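You operate a simulated robot arm through the tools that you are given. There is no shell and no other tool. Be economical: measure what you need, move in short steps, check, and stop when the job is done.

The job below is to be done with a simulated robot arm. You get a single attempt, and the scene is never put back.

TASK
Unlatch the pan on the white base, brush its dust off, refit and latch it.
Fine: brush it on the small table with the blue brush; put the brush back. Set down upright: deep narrow pan, blue brush. What is to be rubbed or washed off counts as gone when no trace of it is left.

The check looks at the end state, three seconds after you hand in, the way a careful person would. Anything else that was tipped, shoved, dropped, spilled or broken makes it a failure.

THE ROBOT
A 6-joint arm with a fingered hand, fixed in place. Base frame: the origin is at the foot of the arm, x ahead of it, y to its left, z up; the work surface is at about z = 880. Readings come in mm, degrees, newtons and seconds.
With the tool pointing down near the work surface it reaches from about 280 to 800 mm from the base axis. Its first joint turns from -166.0 to 166.0 degrees. Payload 4 kg.
The TCP is the grasp point between the finger pads, 26 mm short of the fingertips. In the tool frame z runs along the fingers and y along their closing line. The gripper opens to 132 mm. The gripper's body begins 73 mm behind the TCP. The gripper is a hand of 5 fingers: y runs from the thumb to the fingers, the wrist lies at [0, 0, -239] in the tool frame, and closing takes about 1.5 s.
Orientation is that of the tool frame in the base frame, as [roll, pitch, yaw] about the fixed x, y, z axes, in that order (R = Rz(yaw) Ry(pitch) Rx(roll)). With the fingers straight down and closing along the base's y, the tool's x points along the base's -x, its y along +y and its z along -z.

THE INTERFACE
- The arm moves only by the tool servo_tool. Its argument "plan" is a list that holds one entry, the list of rows, each a list of 6 numbers: the shift along the tool's x, y, z in m, then the turn, a rotation vector about the tool's x, y, z in degrees. In form: [[[x, y, z, ax, ay, az], ...]]. A call has 1 to 20 rows; each row shifts and turns the commanded pose from where the row before left it, along the tool's axes as they then stand. "grip" is the opening, from 0 (shut) to 1 (fully open), set as the call begins (left out, the last holds). A row lasts 0.2 s, in which the tool goes at most 50 mm and 8.6 degrees; a call with a longer step from one row to the next is refused whole, and so is a gripper value outside its range. Where a pose cannot be reached the arm comes as near as it can. A force on the tool above 40 N (or 10 N above the force at the start of the call, whichever is more), or a blocked arm, ends the call early, and 0.2 s more pass. Each finger travels about 45 mm/s and halts on what it meets, pressing with about 27 N; the grip force reading is that of the motor and also rises with nothing between the fingers. The clock runs only during rows and for 0.2 s after the last one: add rows that do not move to give the fingers time. The reply holds the time, the measured pose of the TCP, the force on the tool along the base axes, the opening and the grip force, in the units named above and with some noise, with the torque about the TCP (base axes, N m) and any sound that the robot's microphone picked up.
- Cameras (640 x 400 px; columns grow to the right, rows downward): "scene" is fixed at [219.9, -501.5, 1666.5]; the picture's right is [0.93, -0.38, 0.00], its down [-0.21, -0.52, -0.83] and it looks along [0.31, 0.77, -0.56] (base axes); focal length 327 px, centre (320, 200). "wrist" rides on the gripper at [85, 2, -97] in the tool frame; the picture's right is [-0.02, 1.00, 0.00], its down [-0.75, -0.01, -0.66] and it looks along [-0.66, -0.01, 0.75] (tool axes); focal length 270 px, centre (320, 200). There is no depth. A picture from a camera that has moved, and an enlarged one, comes with that camera's place and axes in the base frame and with its lens.
- grab_frame(camera): a new picture of that camera. It takes no simulated time.
- hand_shape(shape): the hand has 5 fingers and takes this shape, open, in about a second: jaw (thumb against the fingers, like two jaws); tri (thumb and two fingers); tip (a fingertip pinch); poke (one finger out to press); point (the index stretched); flat (the hand flat); cup (the hand cupped); fist (a fist). The gripper value then closes the fingers along that shape, each until it touches; the sizes above hold for jaw. It gives what a move gives, with no picture.
- inspect(camera, box): a new picture of the part [left, top, right, bottom] of that camera's present view, enlarged. It takes no simulated time.
- job_done(): hands the job in; it is judged then, once.

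Work in short steps. Places have to be worked out from the pictures, the camera data and where the tool is seen: move nearer, look again, correct. Check each grasp and each placing, and mend what went wrong. You have 120 turns and 84 pictures in all, those below and enlarged ones among them. Open the gripper and draw the arm clear of the work before you hand the job in, unless the task says otherwise; then end with one line.

The tools are called after "Emit:" as a command line: name --argument value ..., lists and objects as JSON in quotes. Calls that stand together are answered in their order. servo_tool: Moves the arm, as the interface text tells. Its arguments: {"type":"object","properties":{"plan":{"type":"array"},"grip":{"type":"number"}},"required":["plan"]} The other tools are called the same way: hand_shape (shape) gives the hand a shape; grab_frame (camera) takes a picture; inspect (camera, box) takes an enlarged picture of a part of a camera's view; job_done () hands the job in.

At the start:

```text
time: 0.0
ee_pos: [427.8, 176.4, 1282.9]
orientation: [-180.0, 0.0, -180.0]
ft_force: [-0.8, 0.2, 0.5]
torque: [0.02, 0.0, -0.01]
opening: 131.8
gripper_force: 0.1
shape: jaw
```

scene: 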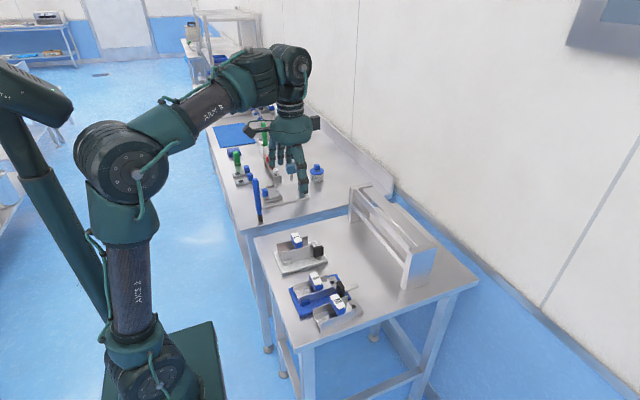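
wrist: 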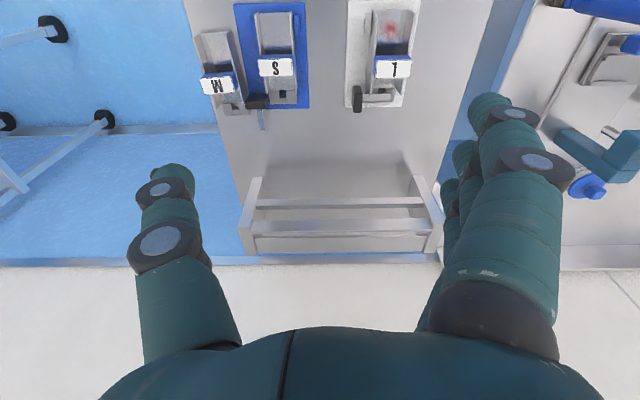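

I'll look closer at both the pans and the brush area first.

Emit:
inspect --camera "scene" --box '[240, 210, 400, 340]'

Emit:
inspect --camera "scene" --box '[200, 100, 360, 230]'

Emit:
inspect --camera "wrist" --box '[180, 0, 460, 140]'

```text
3.08 times, centred on (320, 275) of scene
camera zoom: at [219.9, -501.5, 1666.5], right [0.93, -0.38, 0.0], down [-0.21, -0.52, -0.83], along [0.31, 0.77, -0.56], focal length 1007 px, centre (320, -31)
```

zoom: 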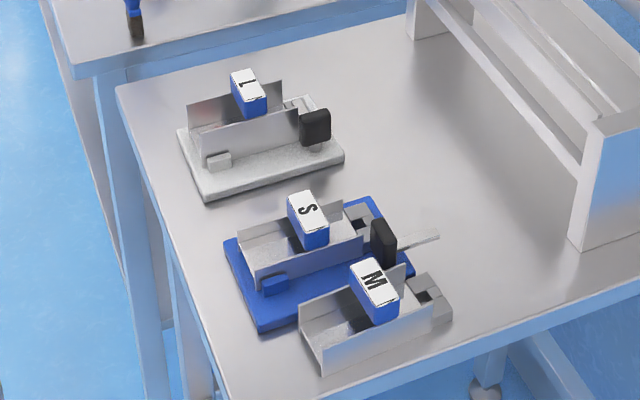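

```text
3.08 times, centred on (280, 165) of scene
camera zoom: at [219.9, -501.5, 1666.5], right [0.93, -0.38, 0.0], down [-0.21, -0.52, -0.83], along [0.31, 0.77, -0.56], focal length 1007 px, centre (443, 308)
```

zoom: 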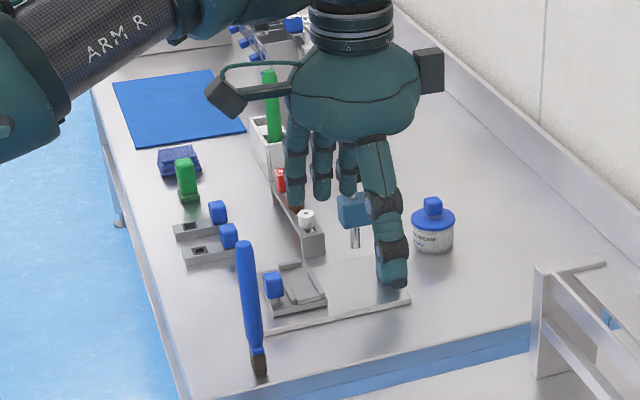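

```text
2.29 times, centred on (320, 70) of wrist
camera zoom: at [342.9, 178.4, 1380.6], right [0.02, 1.0, 0.0], down [0.75, -0.01, 0.66], along [0.66, -0.01, -0.75], focal length 618 px, centre (320, 497)
```

zoom: 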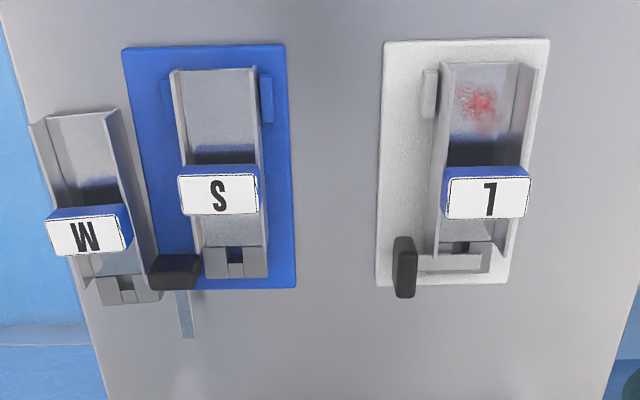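

The pan marked L sits on the white base at roughly x 390–550, y 220–325, with its latch at the far end; a blue brush stands at about (382, 535). I'll move left at height to see the brush and the big table.

Emit:
servo_tool --plan '[[[0.02, 0.04, -0.01, 0, 0, 0], [0.02, 0.04, -0.01, 0, 0, 0], [0.02, 0.04, 0, 0, 0, 0], [0.02, 0.04, 0, 0, 0, 0], [0.02, 0.04, 0, 0, 0, 0], [0.02, 0.04, 0, 0, 0, 0], [0, 0.04, 0, 0, 0, 0], [0, 0.04, 0, 0, 0, 0]]]'

Emit:
grab_frame --camera "wrist"

Emit:
grab_frame --camera "scene"

```text
time: 1.8
ee_pos: [307.7, 495.9, 1304.0]
orientation: [179.8, 0.1, -180.0]
ft_force: [0.0, 0.1, 0.6]
torque: [0.01, -0.03, 0.0]
opening: 132.0
gripper_force: 0.1
shape: jaw
```

```text
78 pictures are left
camera wrist: at [222.1, 497.6, 1400.9], right [0.02, 1.0, 0.0], down [0.75, -0.02, 0.66], along [0.66, -0.01, -0.75], focal length 270 px, centre (320, 200)
```

wrist: 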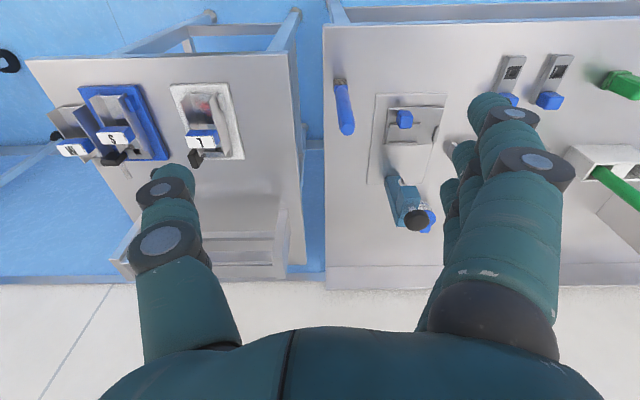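

```text
77 pictures are left
```

scene: 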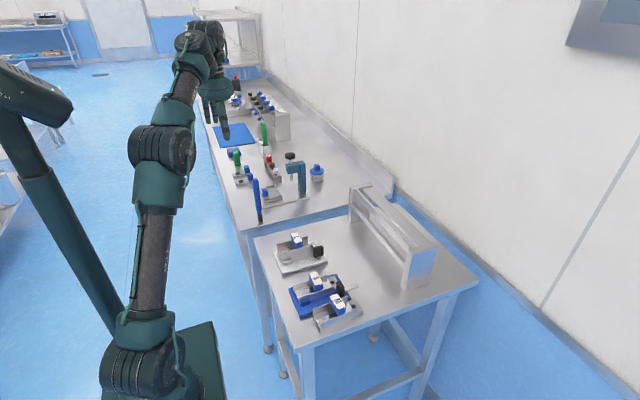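

Now an enlarged look at the brush from both cameras.

Emit:
inspect --camera "wrist" --box '[310, 60, 450, 150]'

Emit:
inspect --camera "scene" --box '[235, 160, 315, 230]'

```text
4.44 times, centred on (380, 105) of wrist
camera zoom: at [222.1, 497.6, 1400.9], right [0.02, 1.0, 0.0], down [0.75, -0.02, 0.66], along [0.66, -0.01, -0.75], focal length 1201 px, centre (53, 622)
```

zoom: 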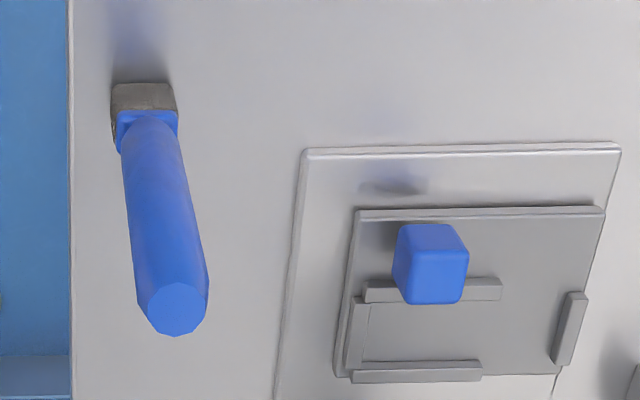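

```text
5.71 times, centred on (275, 195) of scene
camera zoom: at [219.9, -501.5, 1666.5], right [0.93, -0.38, 0.0], down [-0.21, -0.52, -0.83], along [0.31, 0.77, -0.56], focal length 1870 px, centre (577, 229)
```

zoom: 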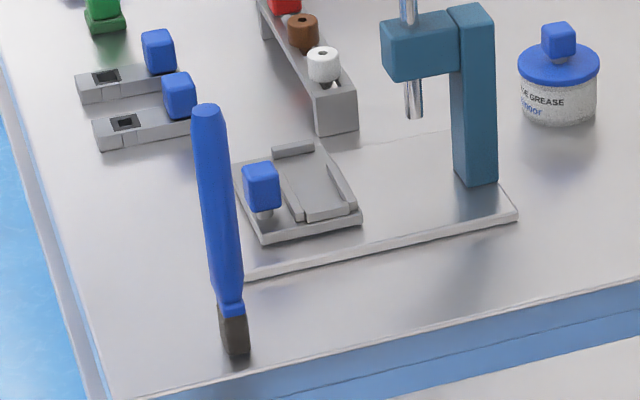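

The brush stands free on its bristles near (393, 535), top about z=1074. Now I go near the white base for a close view of the latch and pan.

Emit:
servo_tool --plan '[[[0, -0.04, 0, 0, 0, 0], [0, -0.04, 0, 0, 0, 0], [0, -0.04, 0.02, 0, 0, 0], [0, -0.04, 0.04, 0, 0, 0], [0, -0.04, 0.04, 0, 0, 0], [0, -0.026, 0.04, 0, 0, 0], [0, 0, 0.04, 0, 0, 0], [0, 0, 0.02, 0, 0, 0]]]'

Emit:
grab_frame --camera "wrist"

Emit:
inspect --camera "wrist" --box '[220, 80, 420, 280]'

```text
refused: row 4 steps farther than a row can; nothing moved
```

```text
74 pictures are left
camera wrist: at [222.1, 497.6, 1400.9], right [0.02, 1.0, 0.0], down [0.75, -0.02, 0.66], along [0.66, -0.01, -0.75], focal length 270 px, centre (320, 200)
```

wrist: 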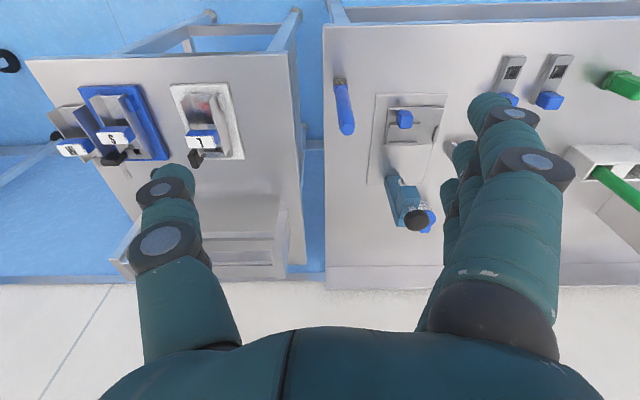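

```text
2.00 times, centred on (320, 180) of wrist
camera zoom: at [222.1, 497.6, 1400.9], right [0.02, 1.0, 0.0], down [0.75, -0.02, 0.66], along [0.66, -0.01, -0.75], focal length 541 px, centre (320, 240)
```

zoom: 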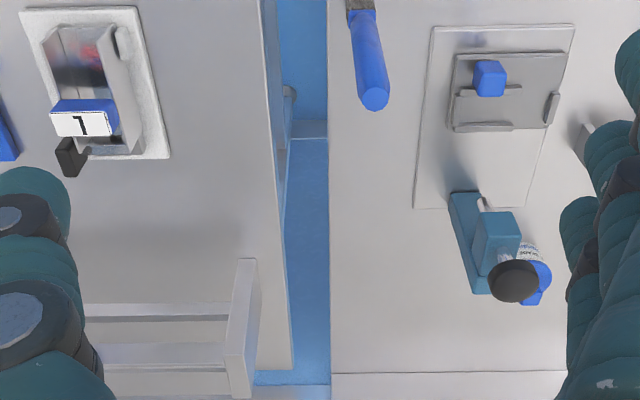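

A row stepped over 50 mm; I redo it with shorter combined steps.

Emit:
servo_tool --plan '[[[0, -0.045, 0, 0, 0, 0], [0, -0.045, 0, 0, 0, 0], [0, -0.045, 0, 0, 0, 0], [0, -0.03, 0.03, 0, 0, 0], [0, -0.03, 0.03, 0, 0, 0], [0, -0.031, 0.03, 0, 0, 0], [0, 0, 0.045, 0, 0, 0], [0, 0, 0.045, 0, 0, 0], [0, 0, 0.02, 0, 0, 0]]]'

Emit:
grab_frame --camera "wrist"

```text
time: 3.8
ee_pos: [308.3, 269.4, 1102.3]
orientation: [180.0, -0.1, -180.0]
ft_force: [-0.2, -0.5, -0.9]
torque: [-0.01, -0.01, -0.05]
opening: 132.0
gripper_force: 0.1
shape: jaw
```

```text
72 pictures are left
camera wrist: at [224.3, 270.6, 1198.9], right [0.02, 1.0, 0.0], down [0.75, -0.01, 0.66], along [0.66, -0.01, -0.75], focal length 270 px, centre (320, 200)
```

wrist: 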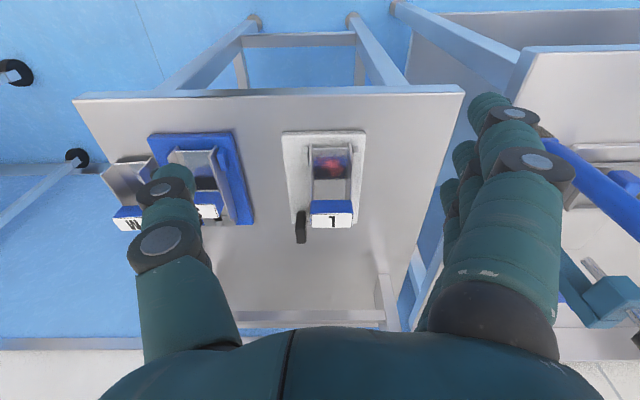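

Emit:
inspect --camera "wrist" --box '[270, 120, 390, 260]'

Emit:
inspect --camera "scene" --box '[270, 225, 340, 280]'

Emit:
inspect --camera "scene" --box '[280, 262, 370, 334]'

```text
2.86 times, centred on (330, 190) of wrist
camera zoom: at [224.3, 270.6, 1198.9], right [0.02, 1.0, 0.0], down [0.75, -0.01, 0.66], along [0.66, -0.01, -0.75], focal length 772 px, centre (291, 229)
```

zoom: 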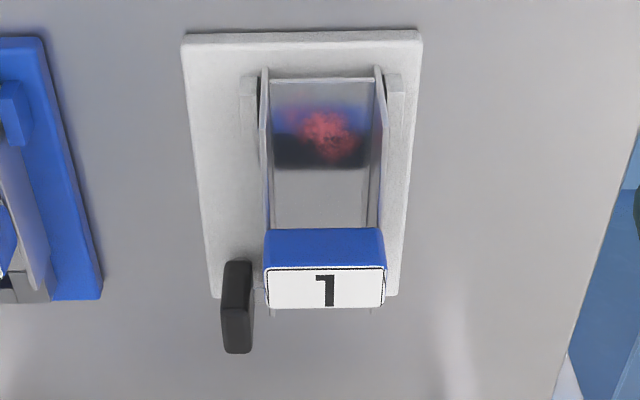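

```text
7.27 times, centred on (305, 252) of scene
camera zoom: at [219.9, -501.5, 1666.5], right [0.93, -0.38, 0.0], down [-0.21, -0.52, -0.83], along [0.31, 0.77, -0.56], focal length 2380 px, centre (429, -182)
```

zoom: 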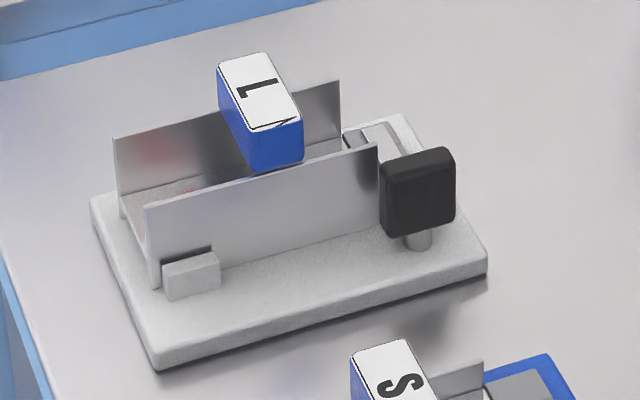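

```text
5.56 times, centred on (325, 298) of scene
camera zoom: at [219.9, -501.5, 1666.5], right [0.93, -0.38, 0.0], down [-0.21, -0.52, -0.83], along [0.31, 0.77, -0.56], focal length 1818 px, centre (292, -344)
```

zoom: 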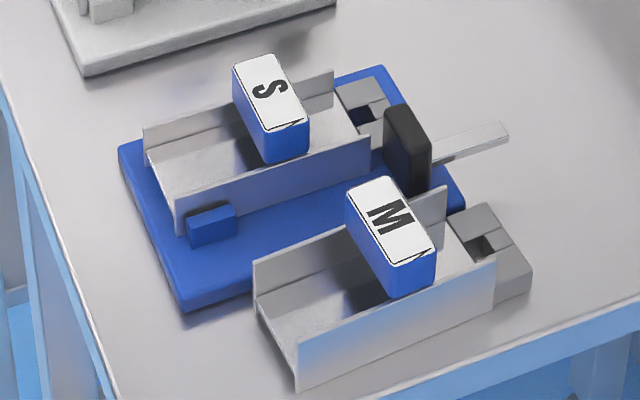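

Knob measured about x 493–524, y 233–247, z 915–950 (pivot ≈ (508,240)); bar swings from +y to +x as on the S base. Pan handle: x 444–467, y 257–306, top z≈973. I'll try the poke shape and view where its fingertip is.

Emit:
hand_shape --shape "poke"

Emit:
grab_frame --camera "wrist"

Emit:
inspect --camera "scene" --box '[180, 130, 340, 260]'

```text
time: 4.7
ee_pos: [309.2, 268.4, 1103.3]
orientation: [179.9, 0.0, -179.9]
ft_force: [0.0, 0.5, 0.6]
torque: [0.01, 0.02, -0.01]
opening: 0.0
gripper_force: 0.0
shape: poke
```

```text
68 pictures are left
camera wrist: at [224.4, 270.8, 1199.5], right [0.02, 1.0, 0.0], down [0.75, -0.01, 0.66], along [0.66, -0.01, -0.75], focal length 270 px, centre (320, 200)
```

wrist: 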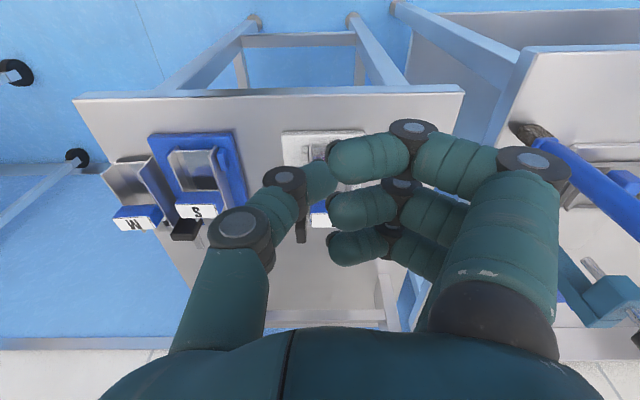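

```text
3.08 times, centred on (260, 195) of scene
camera zoom: at [219.9, -501.5, 1666.5], right [0.93, -0.38, 0.0], down [-0.21, -0.52, -0.83], along [0.31, 0.77, -0.56], focal length 1007 px, centre (505, 215)
```

zoom: 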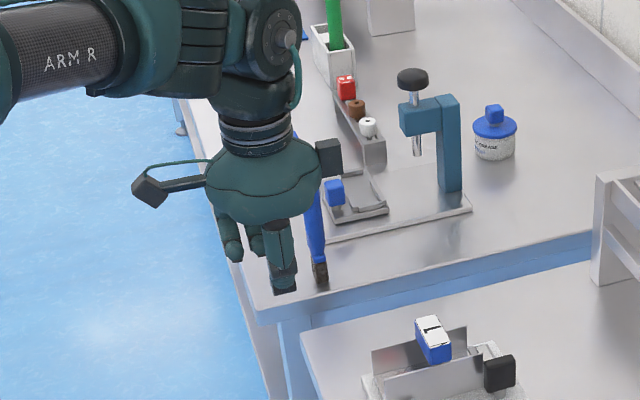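

Poke bends everything inward; I'll look at "point" instead.

Emit:
hand_shape --shape "point"

Emit:
grab_frame --camera "wrist"

Emit:
inspect --camera "scene" --box '[200, 150, 300, 235]'

```text
time: 5.6
ee_pos: [309.3, 268.4, 1102.1]
orientation: [-180.0, 0.1, 180.0]
ft_force: [0.4, 1.0, -0.3]
torque: [0.0, -0.02, -0.01]
opening: 126.2
gripper_force: 0.1
shape: point
```

```text
66 pictures are left
camera wrist: at [224.4, 270.8, 1199.5], right [0.02, 1.0, 0.0], down [0.75, -0.01, 0.66], along [0.66, -0.01, -0.75], focal length 270 px, centre (320, 200)
```

wrist: 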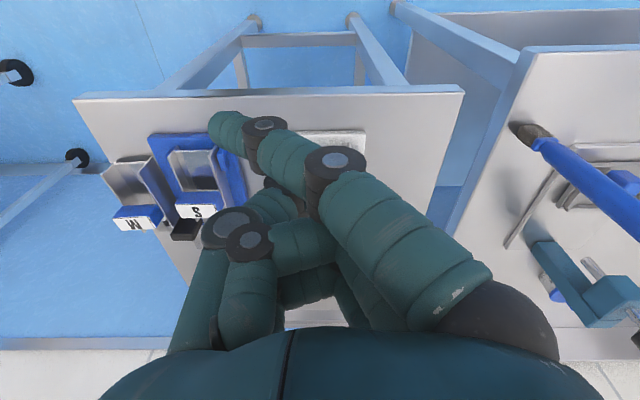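

```text
4.71 times, centred on (250, 192) of scene
camera zoom: at [219.9, -501.5, 1666.5], right [0.93, -0.38, 0.0], down [-0.21, -0.52, -0.83], along [0.31, 0.77, -0.56], focal length 1540 px, centre (649, 235)
```

zoom: 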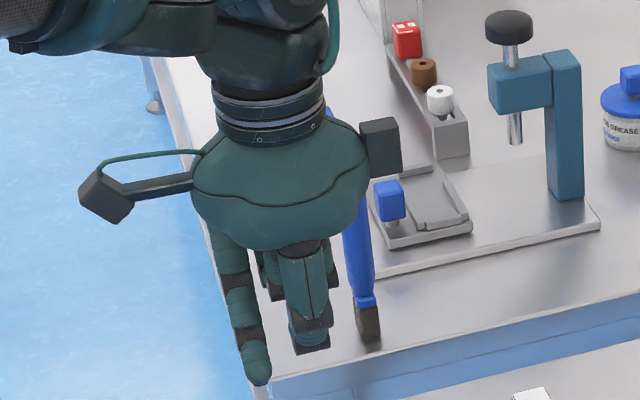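

"Point" gains little; the open jaw's thumb (a single straight finger on the −y side) is a better poker. I return to jaw, and go over the spot so the thumb is just +y of the knob's far half.

Emit:
hand_shape --shape "jaw"

Emit:
servo_tool --plan '[[[-0.04, 0.012, 0, 0, 0, 0], [-0.04, 0.012, 0, 0, 0, 0], [-0.04, 0.012, 0, 0, 0, 0], [-0.04, 0.012, 0, 0, 0, 0], [-0.047, 0.012, 0.01, 0, 0, 0], [0, 0, 0.04, 0, 0, 0], [0, 0, 0.025, 0, 0, 0]]]' --grip 1.0

Emit:
inspect --camera "scene" --box '[250, 170, 400, 290]'

Emit:
grab_frame --camera "wrist"

```text
time: 6.5
ee_pos: [309.5, 268.7, 1102.0]
orientation: [-180.0, 0.0, 180.0]
ft_force: [-0.2, 0.9, 0.2]
torque: [0.01, 0.03, 0.0]
opening: 131.8
gripper_force: 0.1
shape: jaw
```

```text
time: 8.1
ee_pos: [515.0, 330.8, 1028.9]
orientation: [179.9, 0.0, -180.0]
ft_force: [-0.4, 0.1, 0.2]
torque: [0.05, 0.01, 0.02]
opening: 131.9
gripper_force: 0.0
shape: jaw
```

```text
3.33 times, centred on (325, 230) of scene
camera zoom: at [219.9, -501.5, 1666.5], right [0.93, -0.38, 0.0], down [-0.21, -0.52, -0.83], along [0.31, 0.77, -0.56], focal length 1091 px, centre (303, 100)
```

zoom: 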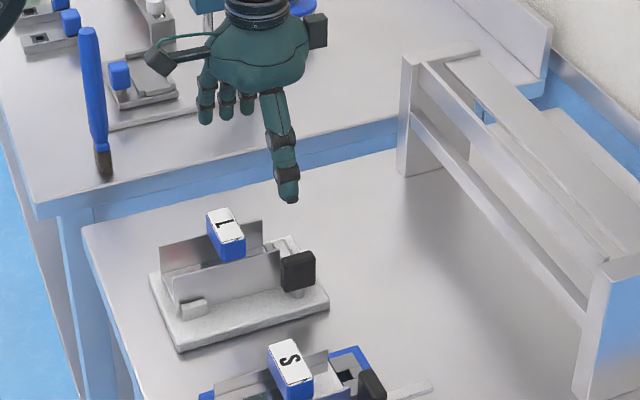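

```text
63 pictures are left
camera wrist: at [430.4, 333.0, 1125.6], right [0.02, 1.0, 0.0], down [0.75, -0.01, 0.66], along [0.66, -0.01, -0.75], focal length 270 px, centre (320, 200)
```

wrist: 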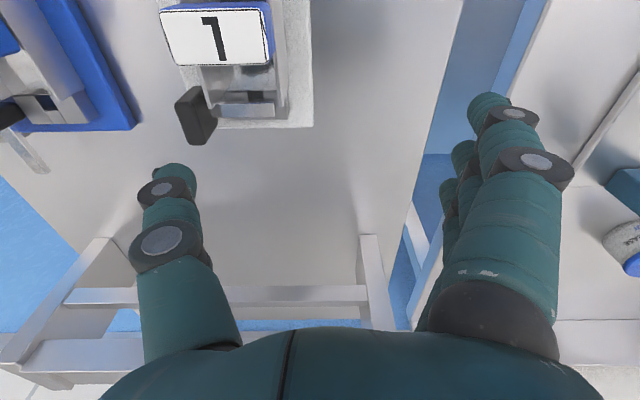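

The thumb centre is about 75 mm to −y of the TCP and ~20 mm thick. I shift slightly (+7 x, +8 y) and descend so its tip is at z≈931 beside the knob, then check.

Emit:
servo_tool --plan '[[[-0.007, 0.008, 0, 0, 0, 0], [0, 0, 0.03, 0, 0, 0], [0, 0, 0.03, 0, 0, 0], [0, 0, 0.012, 0, 0, 0]]]'

Emit:
inspect --camera "scene" --box '[270, 210, 350, 280]'

Emit:
inspect --camera "wrist" --box '[100, 40, 340, 240]'

```text
time: 9.1
ee_pos: [522.2, 339.6, 956.0]
orientation: [-180.0, 0.1, 180.0]
ft_force: [-0.1, -0.9, -0.7]
torque: [0.02, -0.01, 0.03]
opening: 131.7
gripper_force: 0.1
shape: jaw
```

```text
5.71 times, centred on (310, 245) of scene
camera zoom: at [219.9, -501.5, 1666.5], right [0.93, -0.38, 0.0], down [-0.21, -0.52, -0.83], along [0.31, 0.77, -0.56], focal length 1870 px, centre (377, -57)
```

zoom: 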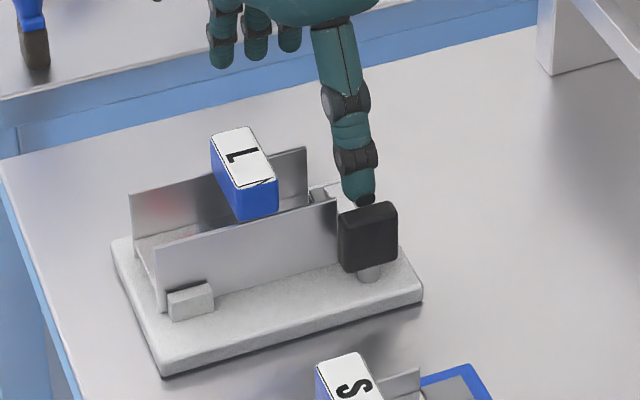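

```text
2.00 times, centred on (220, 140) of wrist
camera zoom: at [437.2, 340.9, 1053.6], right [0.02, 1.0, 0.0], down [0.75, -0.01, 0.66], along [0.66, -0.01, -0.75], focal length 541 px, centre (520, 320)
```

zoom: 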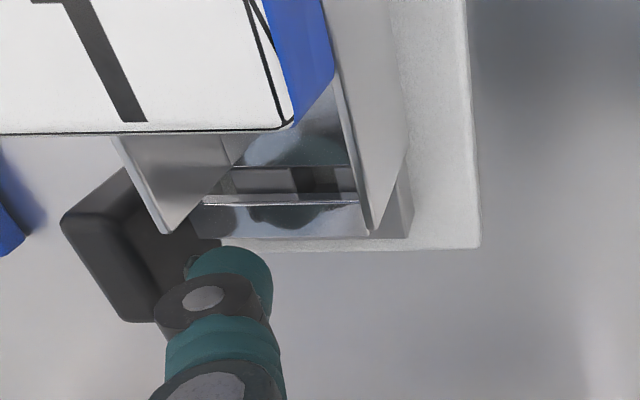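

Thumb is beside the knob's far half on the +y side. I push it through the first half of the clockwise arc.

Emit:
servo_tool --plan '[[[-0.001, -0.005, 0, 0, 0, 0], [-0.0017, -0.0048, 0, 0, 0, 0], [-0.0033, -0.0043, 0, 0, 0, 0], [-0.0021, -0.005, 0, 0, 0, 0], [-0.0007, -0.0054, 0, 0, 0, 0]]]'

Emit:
inspect --camera "wrist" --box '[100, 40, 340, 240]'

```text
time: 10.3
ee_pos: [531.8, 314.0, 957.4]
orientation: [180.0, 0.1, -179.8]
ft_force: [7.9, 7.1, 3.2]
torque: [-0.08, -0.13, 0.55]
opening: 131.6
gripper_force: 0.1
shape: jaw
```

```text
2.00 times, centred on (220, 140) of wrist
camera zoom: at [446.7, 315.8, 1054.1], right [0.02, 1.0, 0.0], down [0.75, -0.01, 0.66], along [0.66, -0.01, -0.75], focal length 541 px, centre (520, 320)
```

zoom: 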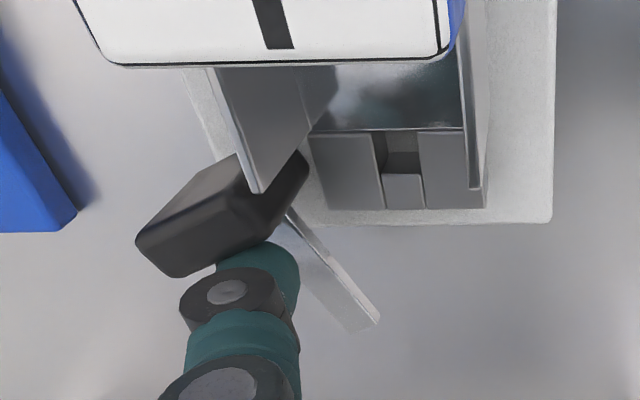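

The latch has turned well over half way. I finish the arc.

Emit:
servo_tool --plan '[[[0.0007, -0.0054, 0, 0, 0, 0], [0.0021, -0.005, 0, 0, 0, 0], [0.003, -0.004, 0, 0, 0, 0], [0.003, -0.001, 0, 0, 0, 0]]]'

Emit:
inspect --camera "wrist" --box '[100, 40, 340, 240]'

```text
time: 11.0
ee_pos: [530.0, 303.3, 960.5]
orientation: [179.5, 0.8, -179.7]
ft_force: [13.2, 8.8, -1.8]
torque: [0.26, -0.28, 0.81]
opening: 131.4
gripper_force: 0.0
shape: jaw
stopped in row 3: the force on the tool passed its limit at 44 N (the readings are from after the stop); the commanded pose is now the measured one
```

```text
2.00 times, centred on (220, 140) of wrist
camera zoom: at [445.1, 304.8, 1055.1], right [0.02, 1.0, 0.01], down [0.74, -0.02, 0.67], along [0.67, 0.0, -0.74], focal length 541 px, centre (520, 320)
```

zoom: 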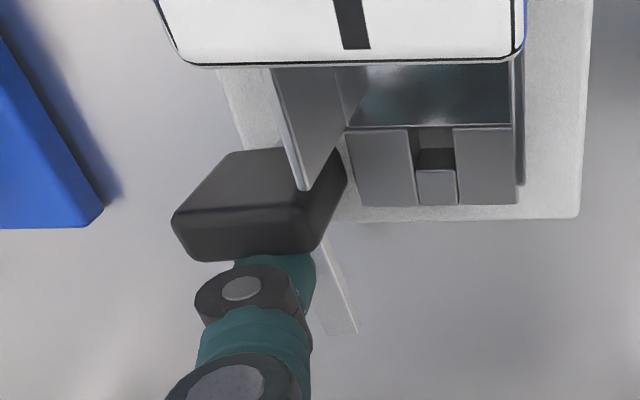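

The latch is at its open stop (bar pointing +x like on S). I back the thumb away and rise.

Emit:
servo_tool --plan '[[[-0.012, 0.004, 0, 0, 0, 0], [-0.012, 0.004, -0.01, 0, 0, 0], [0, 0, -0.045, 0, 0, 0], [0, 0, -0.045, 0, 0, 0]]]'

Emit:
inspect --camera "scene" --box '[270, 210, 350, 280]'

```text
time: 12.0
ee_pos: [554.9, 311.1, 1058.7]
orientation: [179.7, 0.6, -179.8]
ft_force: [0.1, -0.5, -0.9]
torque: [-0.01, 0.0, 0.0]
opening: 132.0
gripper_force: 0.0
shape: jaw
```

```text
5.71 times, centred on (310, 245) of scene
camera zoom: at [219.9, -501.5, 1666.5], right [0.93, -0.38, 0.0], down [-0.21, -0.52, -0.83], along [0.31, 0.77, -0.56], focal length 1870 px, centre (377, -57)
```

zoom: 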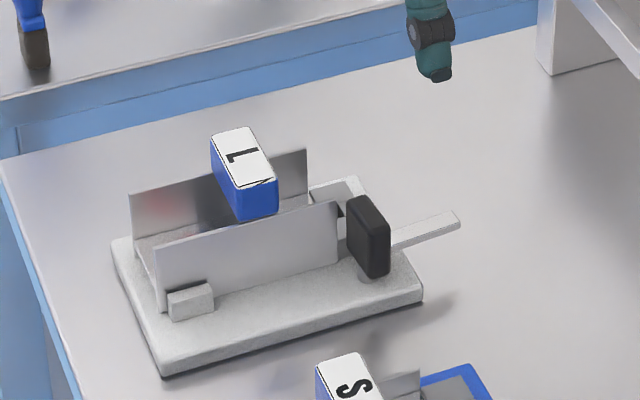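

Unlatched. Now move over the handle (455, 281), straighten the small tilt, and descend to TCP z≈970 with open fingers straddling along y.

Emit:
servo_tool --plan '[[[0.033, -0.01, 0, 0.3, 0.6, 0], [0.033, -0.01, 0, 0, 0, 0], [0.034, -0.01, 0, 0, 0, 0], [0, 0, 0, 0, 0, 0]]]'

Emit:
inspect --camera "scene" --box '[250, 190, 350, 280]'

Emit:
grab_frame --camera "wrist"

```text
time: 13.0
ee_pos: [452.4, 281.5, 1058.1]
orientation: [180.0, 0.0, -179.9]
ft_force: [0.0, -0.8, 0.7]
torque: [-0.02, -0.02, -0.01]
opening: 131.8
gripper_force: 0.1
shape: jaw
```

```text
4.44 times, centred on (300, 235) of scene
camera zoom: at [219.9, -501.5, 1666.5], right [0.93, -0.38, 0.0], down [-0.21, -0.52, -0.83], along [0.31, 0.77, -0.56], focal length 1454 px, centre (409, 44)
```

zoom: 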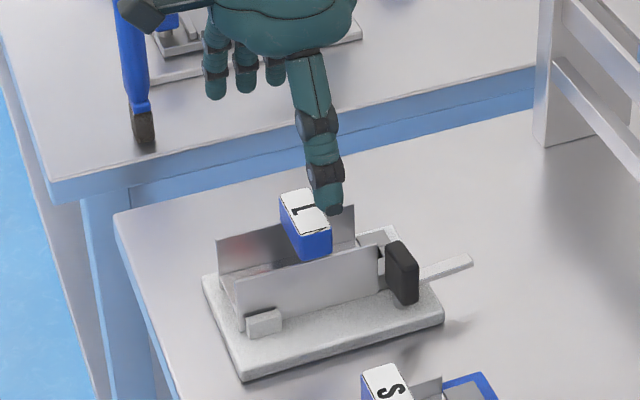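

```text
56 pictures are left
camera wrist: at [367.5, 282.5, 1155.7], right [0.02, 1.0, 0.0], down [0.75, -0.01, 0.66], along [0.66, -0.01, -0.75], focal length 270 px, centre (320, 200)
```

wrist: 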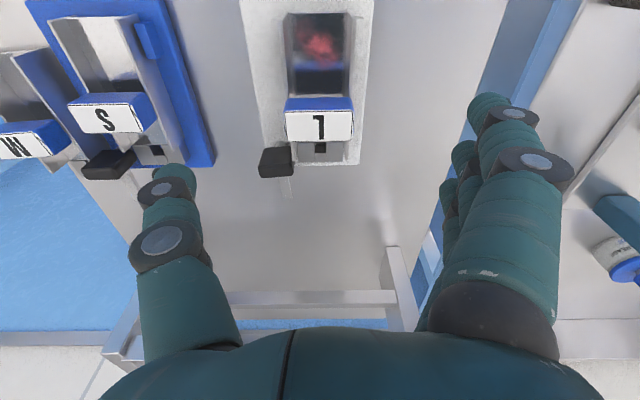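

Alignment is good (handle centre ≈ (455.5, 281)). Descend and close.

Emit:
servo_tool --plan '[[[-0.003, 0, 0.04, 0, 0, 0], [0, 0, 0.03, 0, 0, 0], [0, 0, 0.02, 0, 0, 0], [0, 0, 0, 0, 0, 0]]]'

Emit:
servo_tool --plan '[[[0, 0, 0, 0, 0, 0], [0, 0, 0, 0, 0, 0], [0, 0, 0, 0, 0, 0], [0, 0, 0, 0, 0, 0], [0, 0, 0, 0, 0, 0], [0, 0, 0, 0, 0, 0], [0, 0, 0, 0, 0, 0], [0, 0, 0, 0, 0, 0]]]' --grip 0.0

Emit:
inspect --camera "scene" --box '[250, 190, 350, 280]'

```text
time: 14.0
ee_pos: [457.0, 281.2, 968.4]
orientation: [180.0, 0.0, -179.9]
ft_force: [-1.0, 0.6, -0.8]
torque: [0.0, -0.02, 0.03]
opening: 131.9
gripper_force: 0.1
shape: jaw
```

```text
time: 15.8
ee_pos: [456.3, 281.3, 967.7]
orientation: [179.9, 0.2, -179.9]
ft_force: [-1.0, 2.0, 7.8]
torque: [0.33, 0.06, 0.0]
opening: 44.4
gripper_force: 26.6
shape: jaw
```

```text
4.44 times, centred on (300, 235) of scene
camera zoom: at [219.9, -501.5, 1666.5], right [0.93, -0.38, 0.0], down [-0.21, -0.52, -0.83], along [0.31, 0.77, -0.56], focal length 1454 px, centre (409, 44)
```

zoom: 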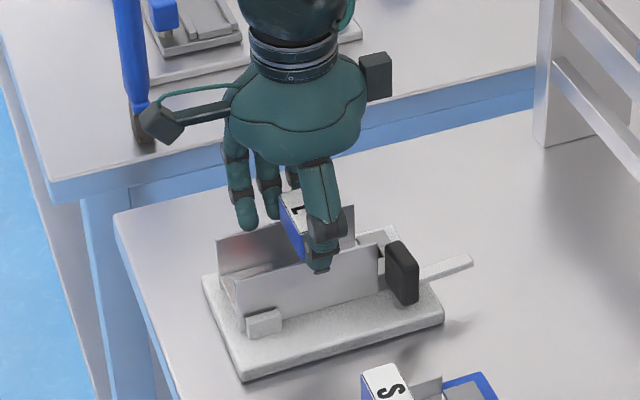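

Gripped at 44 mm (grasp pose 456.3, 281.3, 967.7). Lift gently.

Emit:
servo_tool --plan '[[[0, 0, -0.005, 0, 0, 0], [0, 0, -0.01, 0, 0, 0], [0, 0, -0.015, 0, 0, 0], [0, 0, -0.03, 0, 0, 0], [0, 0, -0.03, 0, 0, 0], [0, 0, 0, 0, 0, 0]]]'

Emit:
inspect --camera "scene" --box '[250, 190, 350, 280]'

```text
time: 17.2
ee_pos: [457.4, 280.2, 1059.1]
orientation: [-180.0, -0.1, -179.9]
ft_force: [-1.2, -0.3, -3.0]
torque: [0.0, -0.02, 0.0]
opening: 43.9
gripper_force: 26.7
shape: jaw
```

```text
4.44 times, centred on (300, 235) of scene
camera zoom: at [219.9, -501.5, 1666.5], right [0.93, -0.38, 0.0], down [-0.21, -0.52, -0.83], along [0.31, 0.77, -0.56], focal length 1454 px, centre (409, 44)
```

zoom: 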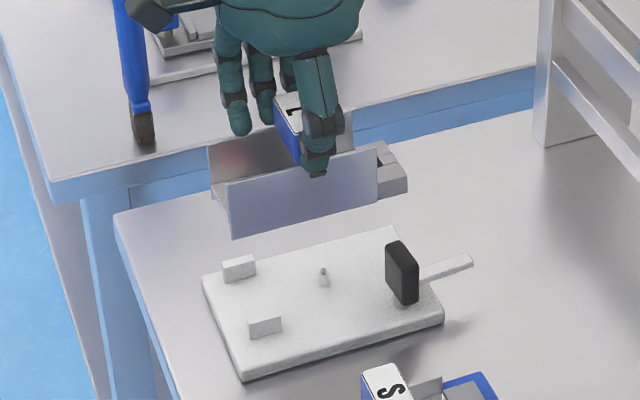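

Pan is off; the base shows two guides and a locating pin. I rotate the tool +90° about vertical here, then move over the free table area at (615, 215).

Emit:
servo_tool --plan '[[[0, 0, -0.01, 0, 0, -8.2], [0, 0, 0, 0, 0, -8.2], [0, 0, 0, 0, 0, -8.2], [0, 0, 0, 0, 0, -8.2], [0, 0, 0, 0, 0, -8.2], [0, 0, 0, 0, 0, -8.2], [0, 0, 0, 0, 0, -8.2], [0, 0, 0, 0, 0, -8.2], [0, 0, 0, 0, 0, -8.2], [0, 0, 0, 0, 0, -8.2], [0, 0, 0, 0, 0, -8.0], [0, 0, 0, 0, 0, 0]]]'

Emit:
grab_frame --camera "scene"

```text
time: 19.8
ee_pos: [455.4, 279.9, 1068.8]
orientation: [-180.0, -0.1, -89.9]
ft_force: [0.5, 0.0, -2.1]
torque: [-0.03, -0.05, -0.02]
opening: 43.6
gripper_force: 27.0
shape: jaw
```

```text
53 pictures are left
```

scene: 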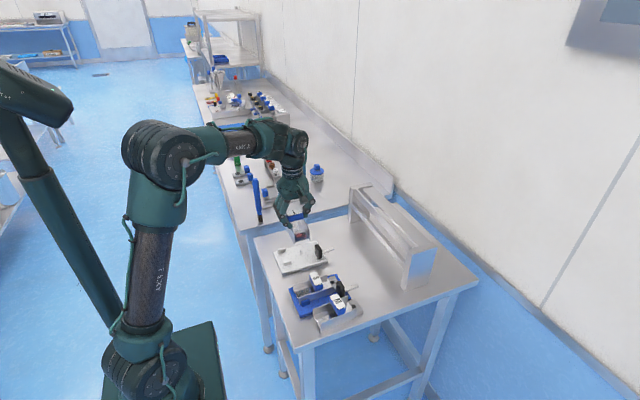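

Now move over (615, 215) and descend to just above contact.

Emit:
servo_tool --plan '[[[0.016, -0.04, 0, 0, 0, 0], [0.016, -0.04, 0, 0, 0, 0], [0.016, -0.04, 0, 0, 0, 0], [0.017, -0.04, 0, 0, 0, 0], [0, 0, 0.03, 0, 0, 0], [0, 0, 0.03, 0, 0, 0], [0, 0, 0.03, 0, 0, 0], [0, 0, 0.01, 0, 0, 0], [0, 0, 0, 0, 0, 0]]]'

Emit:
inspect --camera "scene" --box '[270, 180, 430, 300]'

```text
time: 21.8
ee_pos: [616.0, 216.3, 970.0]
orientation: [180.0, 0.0, -89.9]
ft_force: [-0.1, -0.5, -2.0]
torque: [-0.02, -0.02, 0.0]
opening: 43.7
gripper_force: 27.1
shape: jaw
```

```text
3.33 times, centred on (350, 240) of scene
camera zoom: at [219.9, -501.5, 1666.5], right [0.93, -0.38, 0.0], down [-0.21, -0.52, -0.83], along [0.31, 0.77, -0.56], focal length 1091 px, centre (220, 67)
```

zoom: 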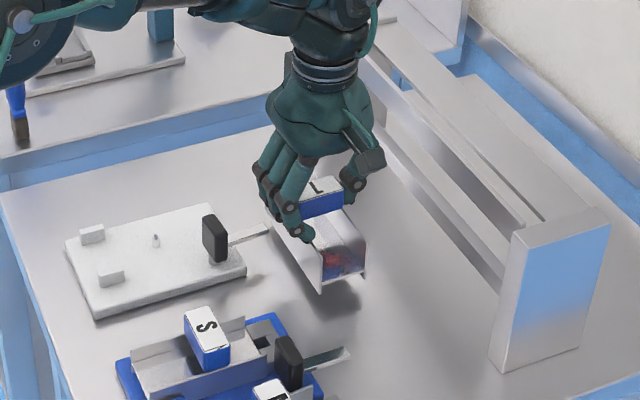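

Pan level, clear of the latch bar. Shift 8 mm further from the bar and descend slowly.

Emit:
servo_tool --plan '[[[0, -0.008, 0.004, 0, 0, 0], [0, 0, 0.003, 0, 0, 0], [0, 0, 0.002, 0, 0, 0], [0, 0, 0.002, 0, 0, 0], [0, 0, 0, 0, 0, 0]]]'

Emit:
servo_tool --plan '[[[0, 0, 0.001, 0, 0, 0], [0, 0, 0.001, 0, 0, 0], [0, 0, 0.001, 0, 0, 0], [0, 0, 0, 0, 0, 0]]]'

Emit:
inspect --camera "scene" --box '[310, 200, 390, 270]'

```text
time: 23.0
ee_pos: [624.5, 216.0, 956.8]
orientation: [-180.0, -0.1, -89.9]
ft_force: [0.2, 0.3, -2.2]
torque: [-0.06, -0.03, -0.01]
opening: 43.8
gripper_force: 27.9
shape: jaw
```

```text
time: 24.0
ee_pos: [623.9, 215.7, 955.4]
orientation: [180.0, 0.0, -89.9]
ft_force: [-0.5, 0.5, -2.8]
torque: [-0.03, 0.01, 0.0]
opening: 43.8
gripper_force: 27.9
shape: jaw
```

```text
5.71 times, centred on (350, 235) of scene
camera zoom: at [219.9, -501.5, 1666.5], right [0.93, -0.38, 0.0], down [-0.21, -0.52, -0.83], along [0.31, 0.77, -0.56], focal length 1870 px, centre (149, 0)
```

zoom: 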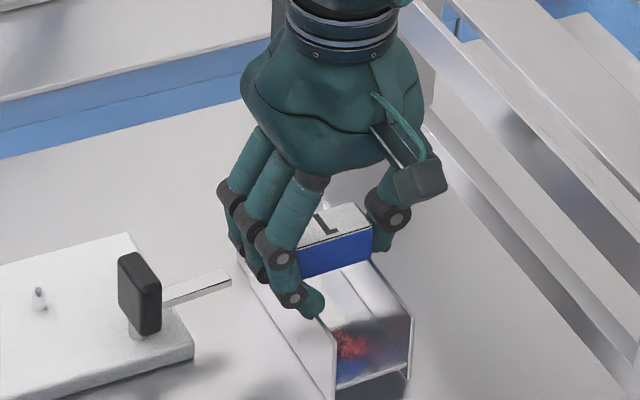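

No contact yet; a little more.

Emit:
servo_tool --plan '[[[0, 0, 0.001, 0, 0, 0], [0, 0, 0.001, 0, 0, 0], [0, 0, 0.001, 0, 0, 0], [0, 0, 0.001, 0, 0, 0], [0, 0, 0, 0, 0, 0]]]'

Emit:
servo_tool --plan '[[[0, 0, 0.001, 0, 0, 0], [0, 0, 0.001, 0, 0, 0], [0, 0, 0.001, 0, 0, 0], [0, 0, 0, 0, 0, 0]]]'

```text
time: 25.3
ee_pos: [625.9, 215.6, 954.8]
orientation: [-179.7, 0.1, -89.8]
ft_force: [-2.0, -2.2, 12.5]
torque: [-0.07, 0.52, 0.0]
opening: 44.6
gripper_force: 26.6
shape: jaw
stopped in row 5: the force on the tool passed its limit at 41 N (the readings are from after the stop); the commanded pose is now the measured one
```

```text
time: 26.1
ee_pos: [626.1, 216.2, 953.4]
orientation: [-179.5, 0.3, -89.9]
ft_force: [-4.2, -1.7, 13.2]
torque: [-0.09, 0.66, 0.05]
opening: 45.0
gripper_force: 26.7
shape: jaw
stopped in row 3: the force on the tool passed its limit at 42 N (the readings are from after the stop); the commanded pose is now the measured one
```

It rests on the table (contact at TCP z≈954.5). Relieve slightly and open partially.

Emit:
servo_tool --plan '[[[0, 0, -0.001, 0, 0, 0], [0, 0, 0, 0, 0, 0], [0, 0, 0, 0, 0, 0]]]'

Emit:
servo_tool --plan '[[[0, 0, 0, 0, 0, 0], [0, 0, 0, 0, 0, 0], [0, 0, 0, 0, 0, 0], [0, 0, 0, 0, 0, 0]]]' --grip 0.58

Emit:
servo_tool --plan '[[[0, 0, -0.01, 0, 0, 0], [0, 0, -0.03, 0, 0, 0], [0, 0, -0.045, 0, 0, 0], [0, 0, -0.045, 0, 0, 0]]]'

Emit:
inspect --camera "scene" --box '[310, 200, 390, 270]'

Emit:
grab_frame --camera "wrist"

```text
time: 26.9
ee_pos: [625.4, 215.3, 954.7]
orientation: [-179.4, 0.2, -89.9]
ft_force: [-3.5, -0.4, 13.0]
torque: [-0.05, 0.68, 0.03]
opening: 44.5
gripper_force: 27.4
shape: jaw
```

```text
time: 27.9
ee_pos: [626.3, 215.9, 954.2]
orientation: [-179.5, 0.3, -89.8]
ft_force: [-0.1, -0.5, -0.7]
torque: [-0.01, 0.0, 0.01]
opening: 76.1
gripper_force: 0.1
shape: jaw
```

```text
time: 28.9
ee_pos: [624.4, 217.9, 1084.5]
orientation: [-179.7, 0.2, -89.9]
ft_force: [0.3, -0.2, -1.1]
torque: [-0.01, 0.0, -0.03]
opening: 76.4
gripper_force: 0.1
shape: jaw
```

```text
5.71 times, centred on (350, 235) of scene
camera zoom: at [219.9, -501.5, 1666.5], right [0.93, -0.38, 0.0], down [-0.21, -0.52, -0.83], along [0.31, 0.77, -0.56], focal length 1870 px, centre (149, 0)
```

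zoom: 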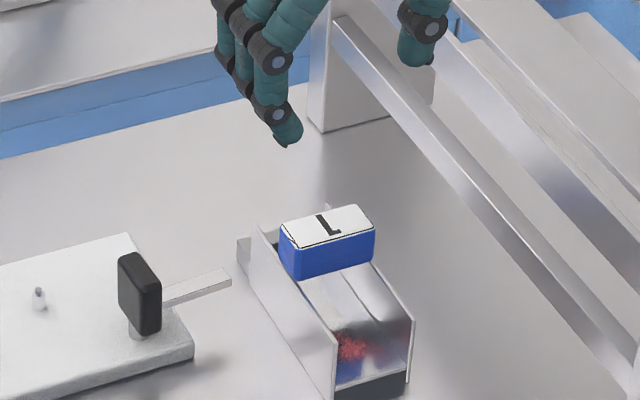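

```text
49 pictures are left
camera wrist: at [621.8, 131.8, 1181.5], right [-1.0, 0.02, -0.01], down [0.01, 0.75, 0.66], along [0.02, 0.66, -0.75], focal length 270 px, centre (320, 200)
```

wrist: 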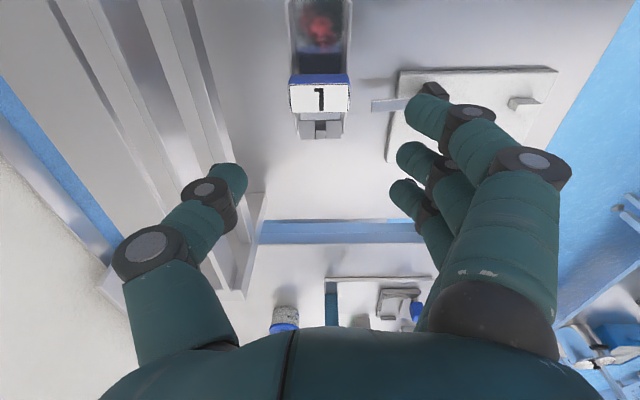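

Pan stands upright on the small table, handle ≈ (625, 216), dust near (625, 180). Now rise, rotate back to yaw 180 and fetch the brush.

Emit:
servo_tool --plan '[[[0, 0, -0.012, 0, 0, 8.2], [0, 0, -0.012, 0, 0, 8.2], [0, 0, -0.012, 0, 0, 8.2], [0, 0, -0.012, 0, 0, 8.2], [0, 0, -0.012, 0, 0, 8.2], [0, 0, -0.012, 0, 0, 8.2], [0, 0, -0.012, 0, 0, 8.2], [0, 0, -0.012, 0, 0, 8.2], [0, 0, -0.012, 0, 0, 8.2], [0, 0, -0.012, 0, 0, 8.2], [0, 0, 0, 0, 0, 8.0], [0.025, 0.035, 0, 0, 0, 0], [0.025, 0.035, 0, 0, 0, 0], [0.025, 0.035, 0, 0, 0, 0], [0.025, 0.035, 0, 0, 0, 0], [0.025, 0.035, 0, 0, 0, 0], [0.025, 0.035, 0, 0, 0, 0], [0.025, 0.035, 0, 0, 0, 0], [0.025, 0.035, 0, 0, 0, 0]]]' --grip 1.0

Emit:
servo_tool --plan '[[[0.033, 0.037, 0, 0, 0, 0], [0, 0, 0, 0, 0, 0]]]'

Emit:
grab_frame --camera "wrist"

Emit:
inspect --camera "scene" --box '[210, 90, 310, 230]'

```text
time: 32.9
ee_pos: [423.1, 492.7, 1203.9]
orientation: [179.7, 0.5, 180.0]
ft_force: [0.2, -0.3, 0.9]
torque: [0.02, -0.03, 0.01]
opening: 131.7
gripper_force: 0.0
shape: jaw
```

```text
time: 33.5
ee_pos: [389.4, 531.9, 1203.1]
orientation: [179.8, 0.5, -179.9]
ft_force: [-0.9, -0.5, 0.3]
torque: [0.03, -0.02, 0.0]
opening: 131.9
gripper_force: 0.1
shape: jaw
```

```text
48 pictures are left
camera wrist: at [303.5, 532.9, 1299.2], right [0.02, 1.0, 0.0], down [0.75, -0.02, 0.66], along [0.66, -0.01, -0.75], focal length 270 px, centre (320, 200)
```

wrist: 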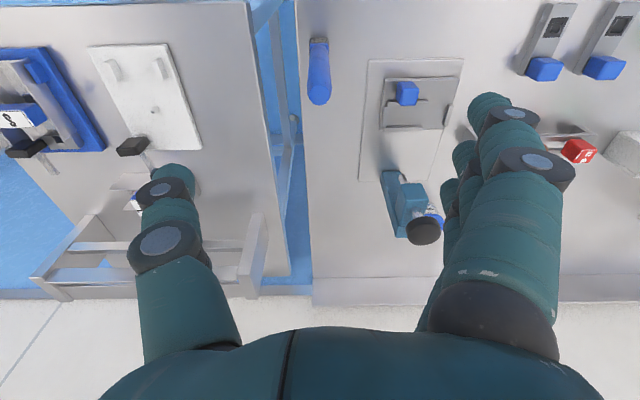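

```text
2.86 times, centred on (260, 160) of scene
camera zoom: at [219.9, -501.5, 1666.5], right [0.93, -0.38, 0.0], down [-0.21, -0.52, -0.83], along [0.31, 0.77, -0.56], focal length 935 px, centre (491, 314)
```

zoom: 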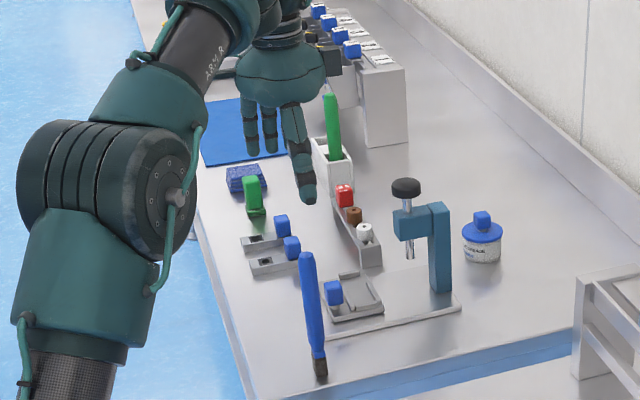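

Brush axis ≈ (387, 532.5), top z≈1068. I'm nearly above it; straighten and descend in steps.

Emit:
servo_tool --plan '[[[0.002, 0.001, 0.04, 0.2, 0.5, 0], [0, 0, 0.04, 0, 0, 0], [0, 0, 0.02, 0, 0, 0], [0, 0, 0, 0, 0, 0]]]'

Emit:
grab_frame --camera "wrist"

Emit:
inspect --camera "scene" --box '[210, 130, 310, 230]'

```text
time: 34.5
ee_pos: [387.6, 532.3, 1102.6]
orientation: [-180.0, 0.0, -179.9]
ft_force: [-0.2, -0.6, -0.4]
torque: [-0.01, 0.0, -0.01]
opening: 131.7
gripper_force: 0.0
shape: jaw
```

```text
46 pictures are left
camera wrist: at [302.5, 534.1, 1199.9], right [0.02, 1.0, 0.0], down [0.75, -0.01, 0.66], along [0.66, -0.01, -0.75], focal length 270 px, centre (320, 200)
```

wrist: 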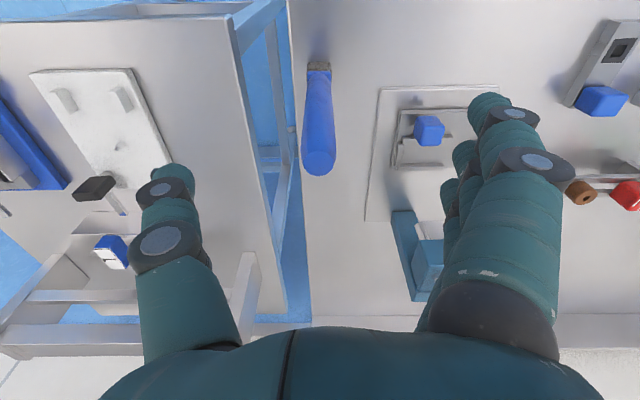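

```text
4.00 times, centred on (260, 180) of scene
camera zoom: at [219.9, -501.5, 1666.5], right [0.93, -0.38, 0.0], down [-0.21, -0.52, -0.83], along [0.31, 0.77, -0.56], focal length 1309 px, centre (560, 280)
```

zoom: 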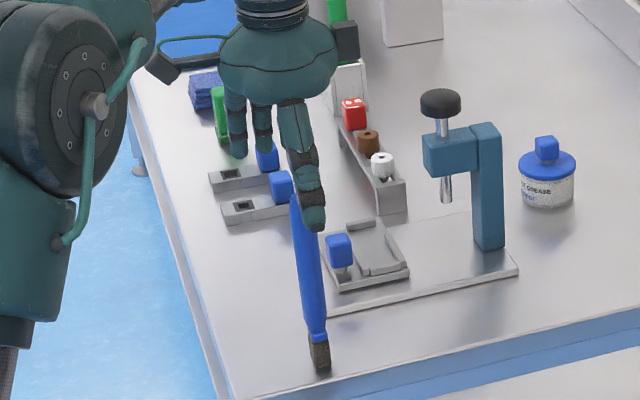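

Axis refined to ≈ (389.5, 533). Descend to TCP z≈1013 and close.

Emit:
servo_tool --plan '[[[-0.002, 0.001, 0.03, 0, 0, 0], [0, 0, 0.03, 0, 0, 0], [0, 0, 0.03, 0, 0, 0], [0, 0, 0, 0, 0, 0]]]'

Emit:
servo_tool --plan '[[[0, 0, 0, 0, 0, 0], [0, 0, 0, 0, 0, 0], [0, 0, 0, 0, 0, 0], [0, 0, 0, 0, 0, 0], [0, 0, 0, 0, 0, 0], [0, 0, 0, 0, 0, 0], [0, 0, 0, 0, 0, 0], [0, 0, 0, 0, 0, 0], [0, 0, 0, 0, 0, 0]]]' --grip 0.0

Emit:
inspect --camera "scene" --box '[210, 130, 310, 230]'

Emit:
inspect --camera "wrist" --box '[200, 0, 500, 200]'

```text
time: 35.5
ee_pos: [391.3, 533.9, 1010.9]
orientation: [180.0, 0.0, -179.9]
ft_force: [0.6, 0.0, -0.8]
torque: [-0.01, -0.01, -0.01]
opening: 131.7
gripper_force: 0.0
shape: jaw
```

```text
time: 37.5
ee_pos: [390.1, 534.4, 1010.4]
orientation: [-179.9, 0.0, -179.9]
ft_force: [0.2, -0.6, 0.2]
torque: [-0.03, -0.01, -0.02]
opening: 4.3
gripper_force: 27.2
shape: jaw
```

```text
4.00 times, centred on (260, 180) of scene
camera zoom: at [219.9, -501.5, 1666.5], right [0.93, -0.38, 0.0], down [-0.21, -0.52, -0.83], along [0.31, 0.77, -0.56], focal length 1309 px, centre (560, 280)
```

zoom: 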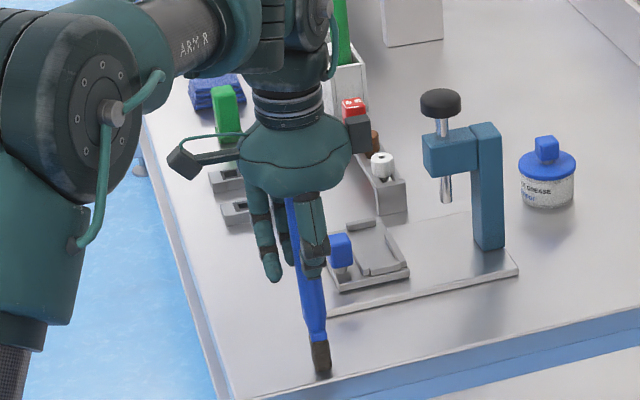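

```text
2.00 times, centred on (350, 100) of wrist
camera zoom: at [306.5, 536.4, 1108.2], right [0.02, 1.0, 0.0], down [0.75, -0.01, 0.66], along [0.66, -0.01, -0.75], focal length 541 px, centre (260, 400)
```

zoom: 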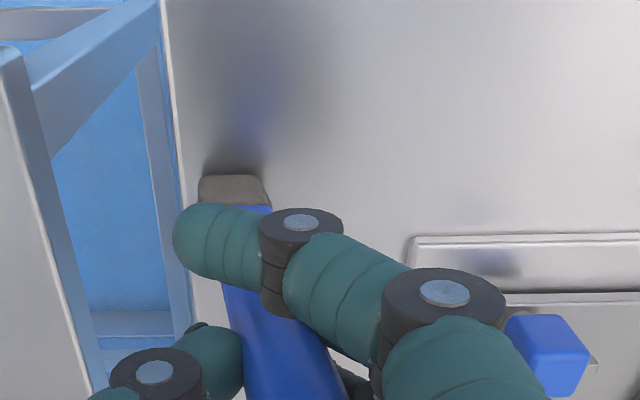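

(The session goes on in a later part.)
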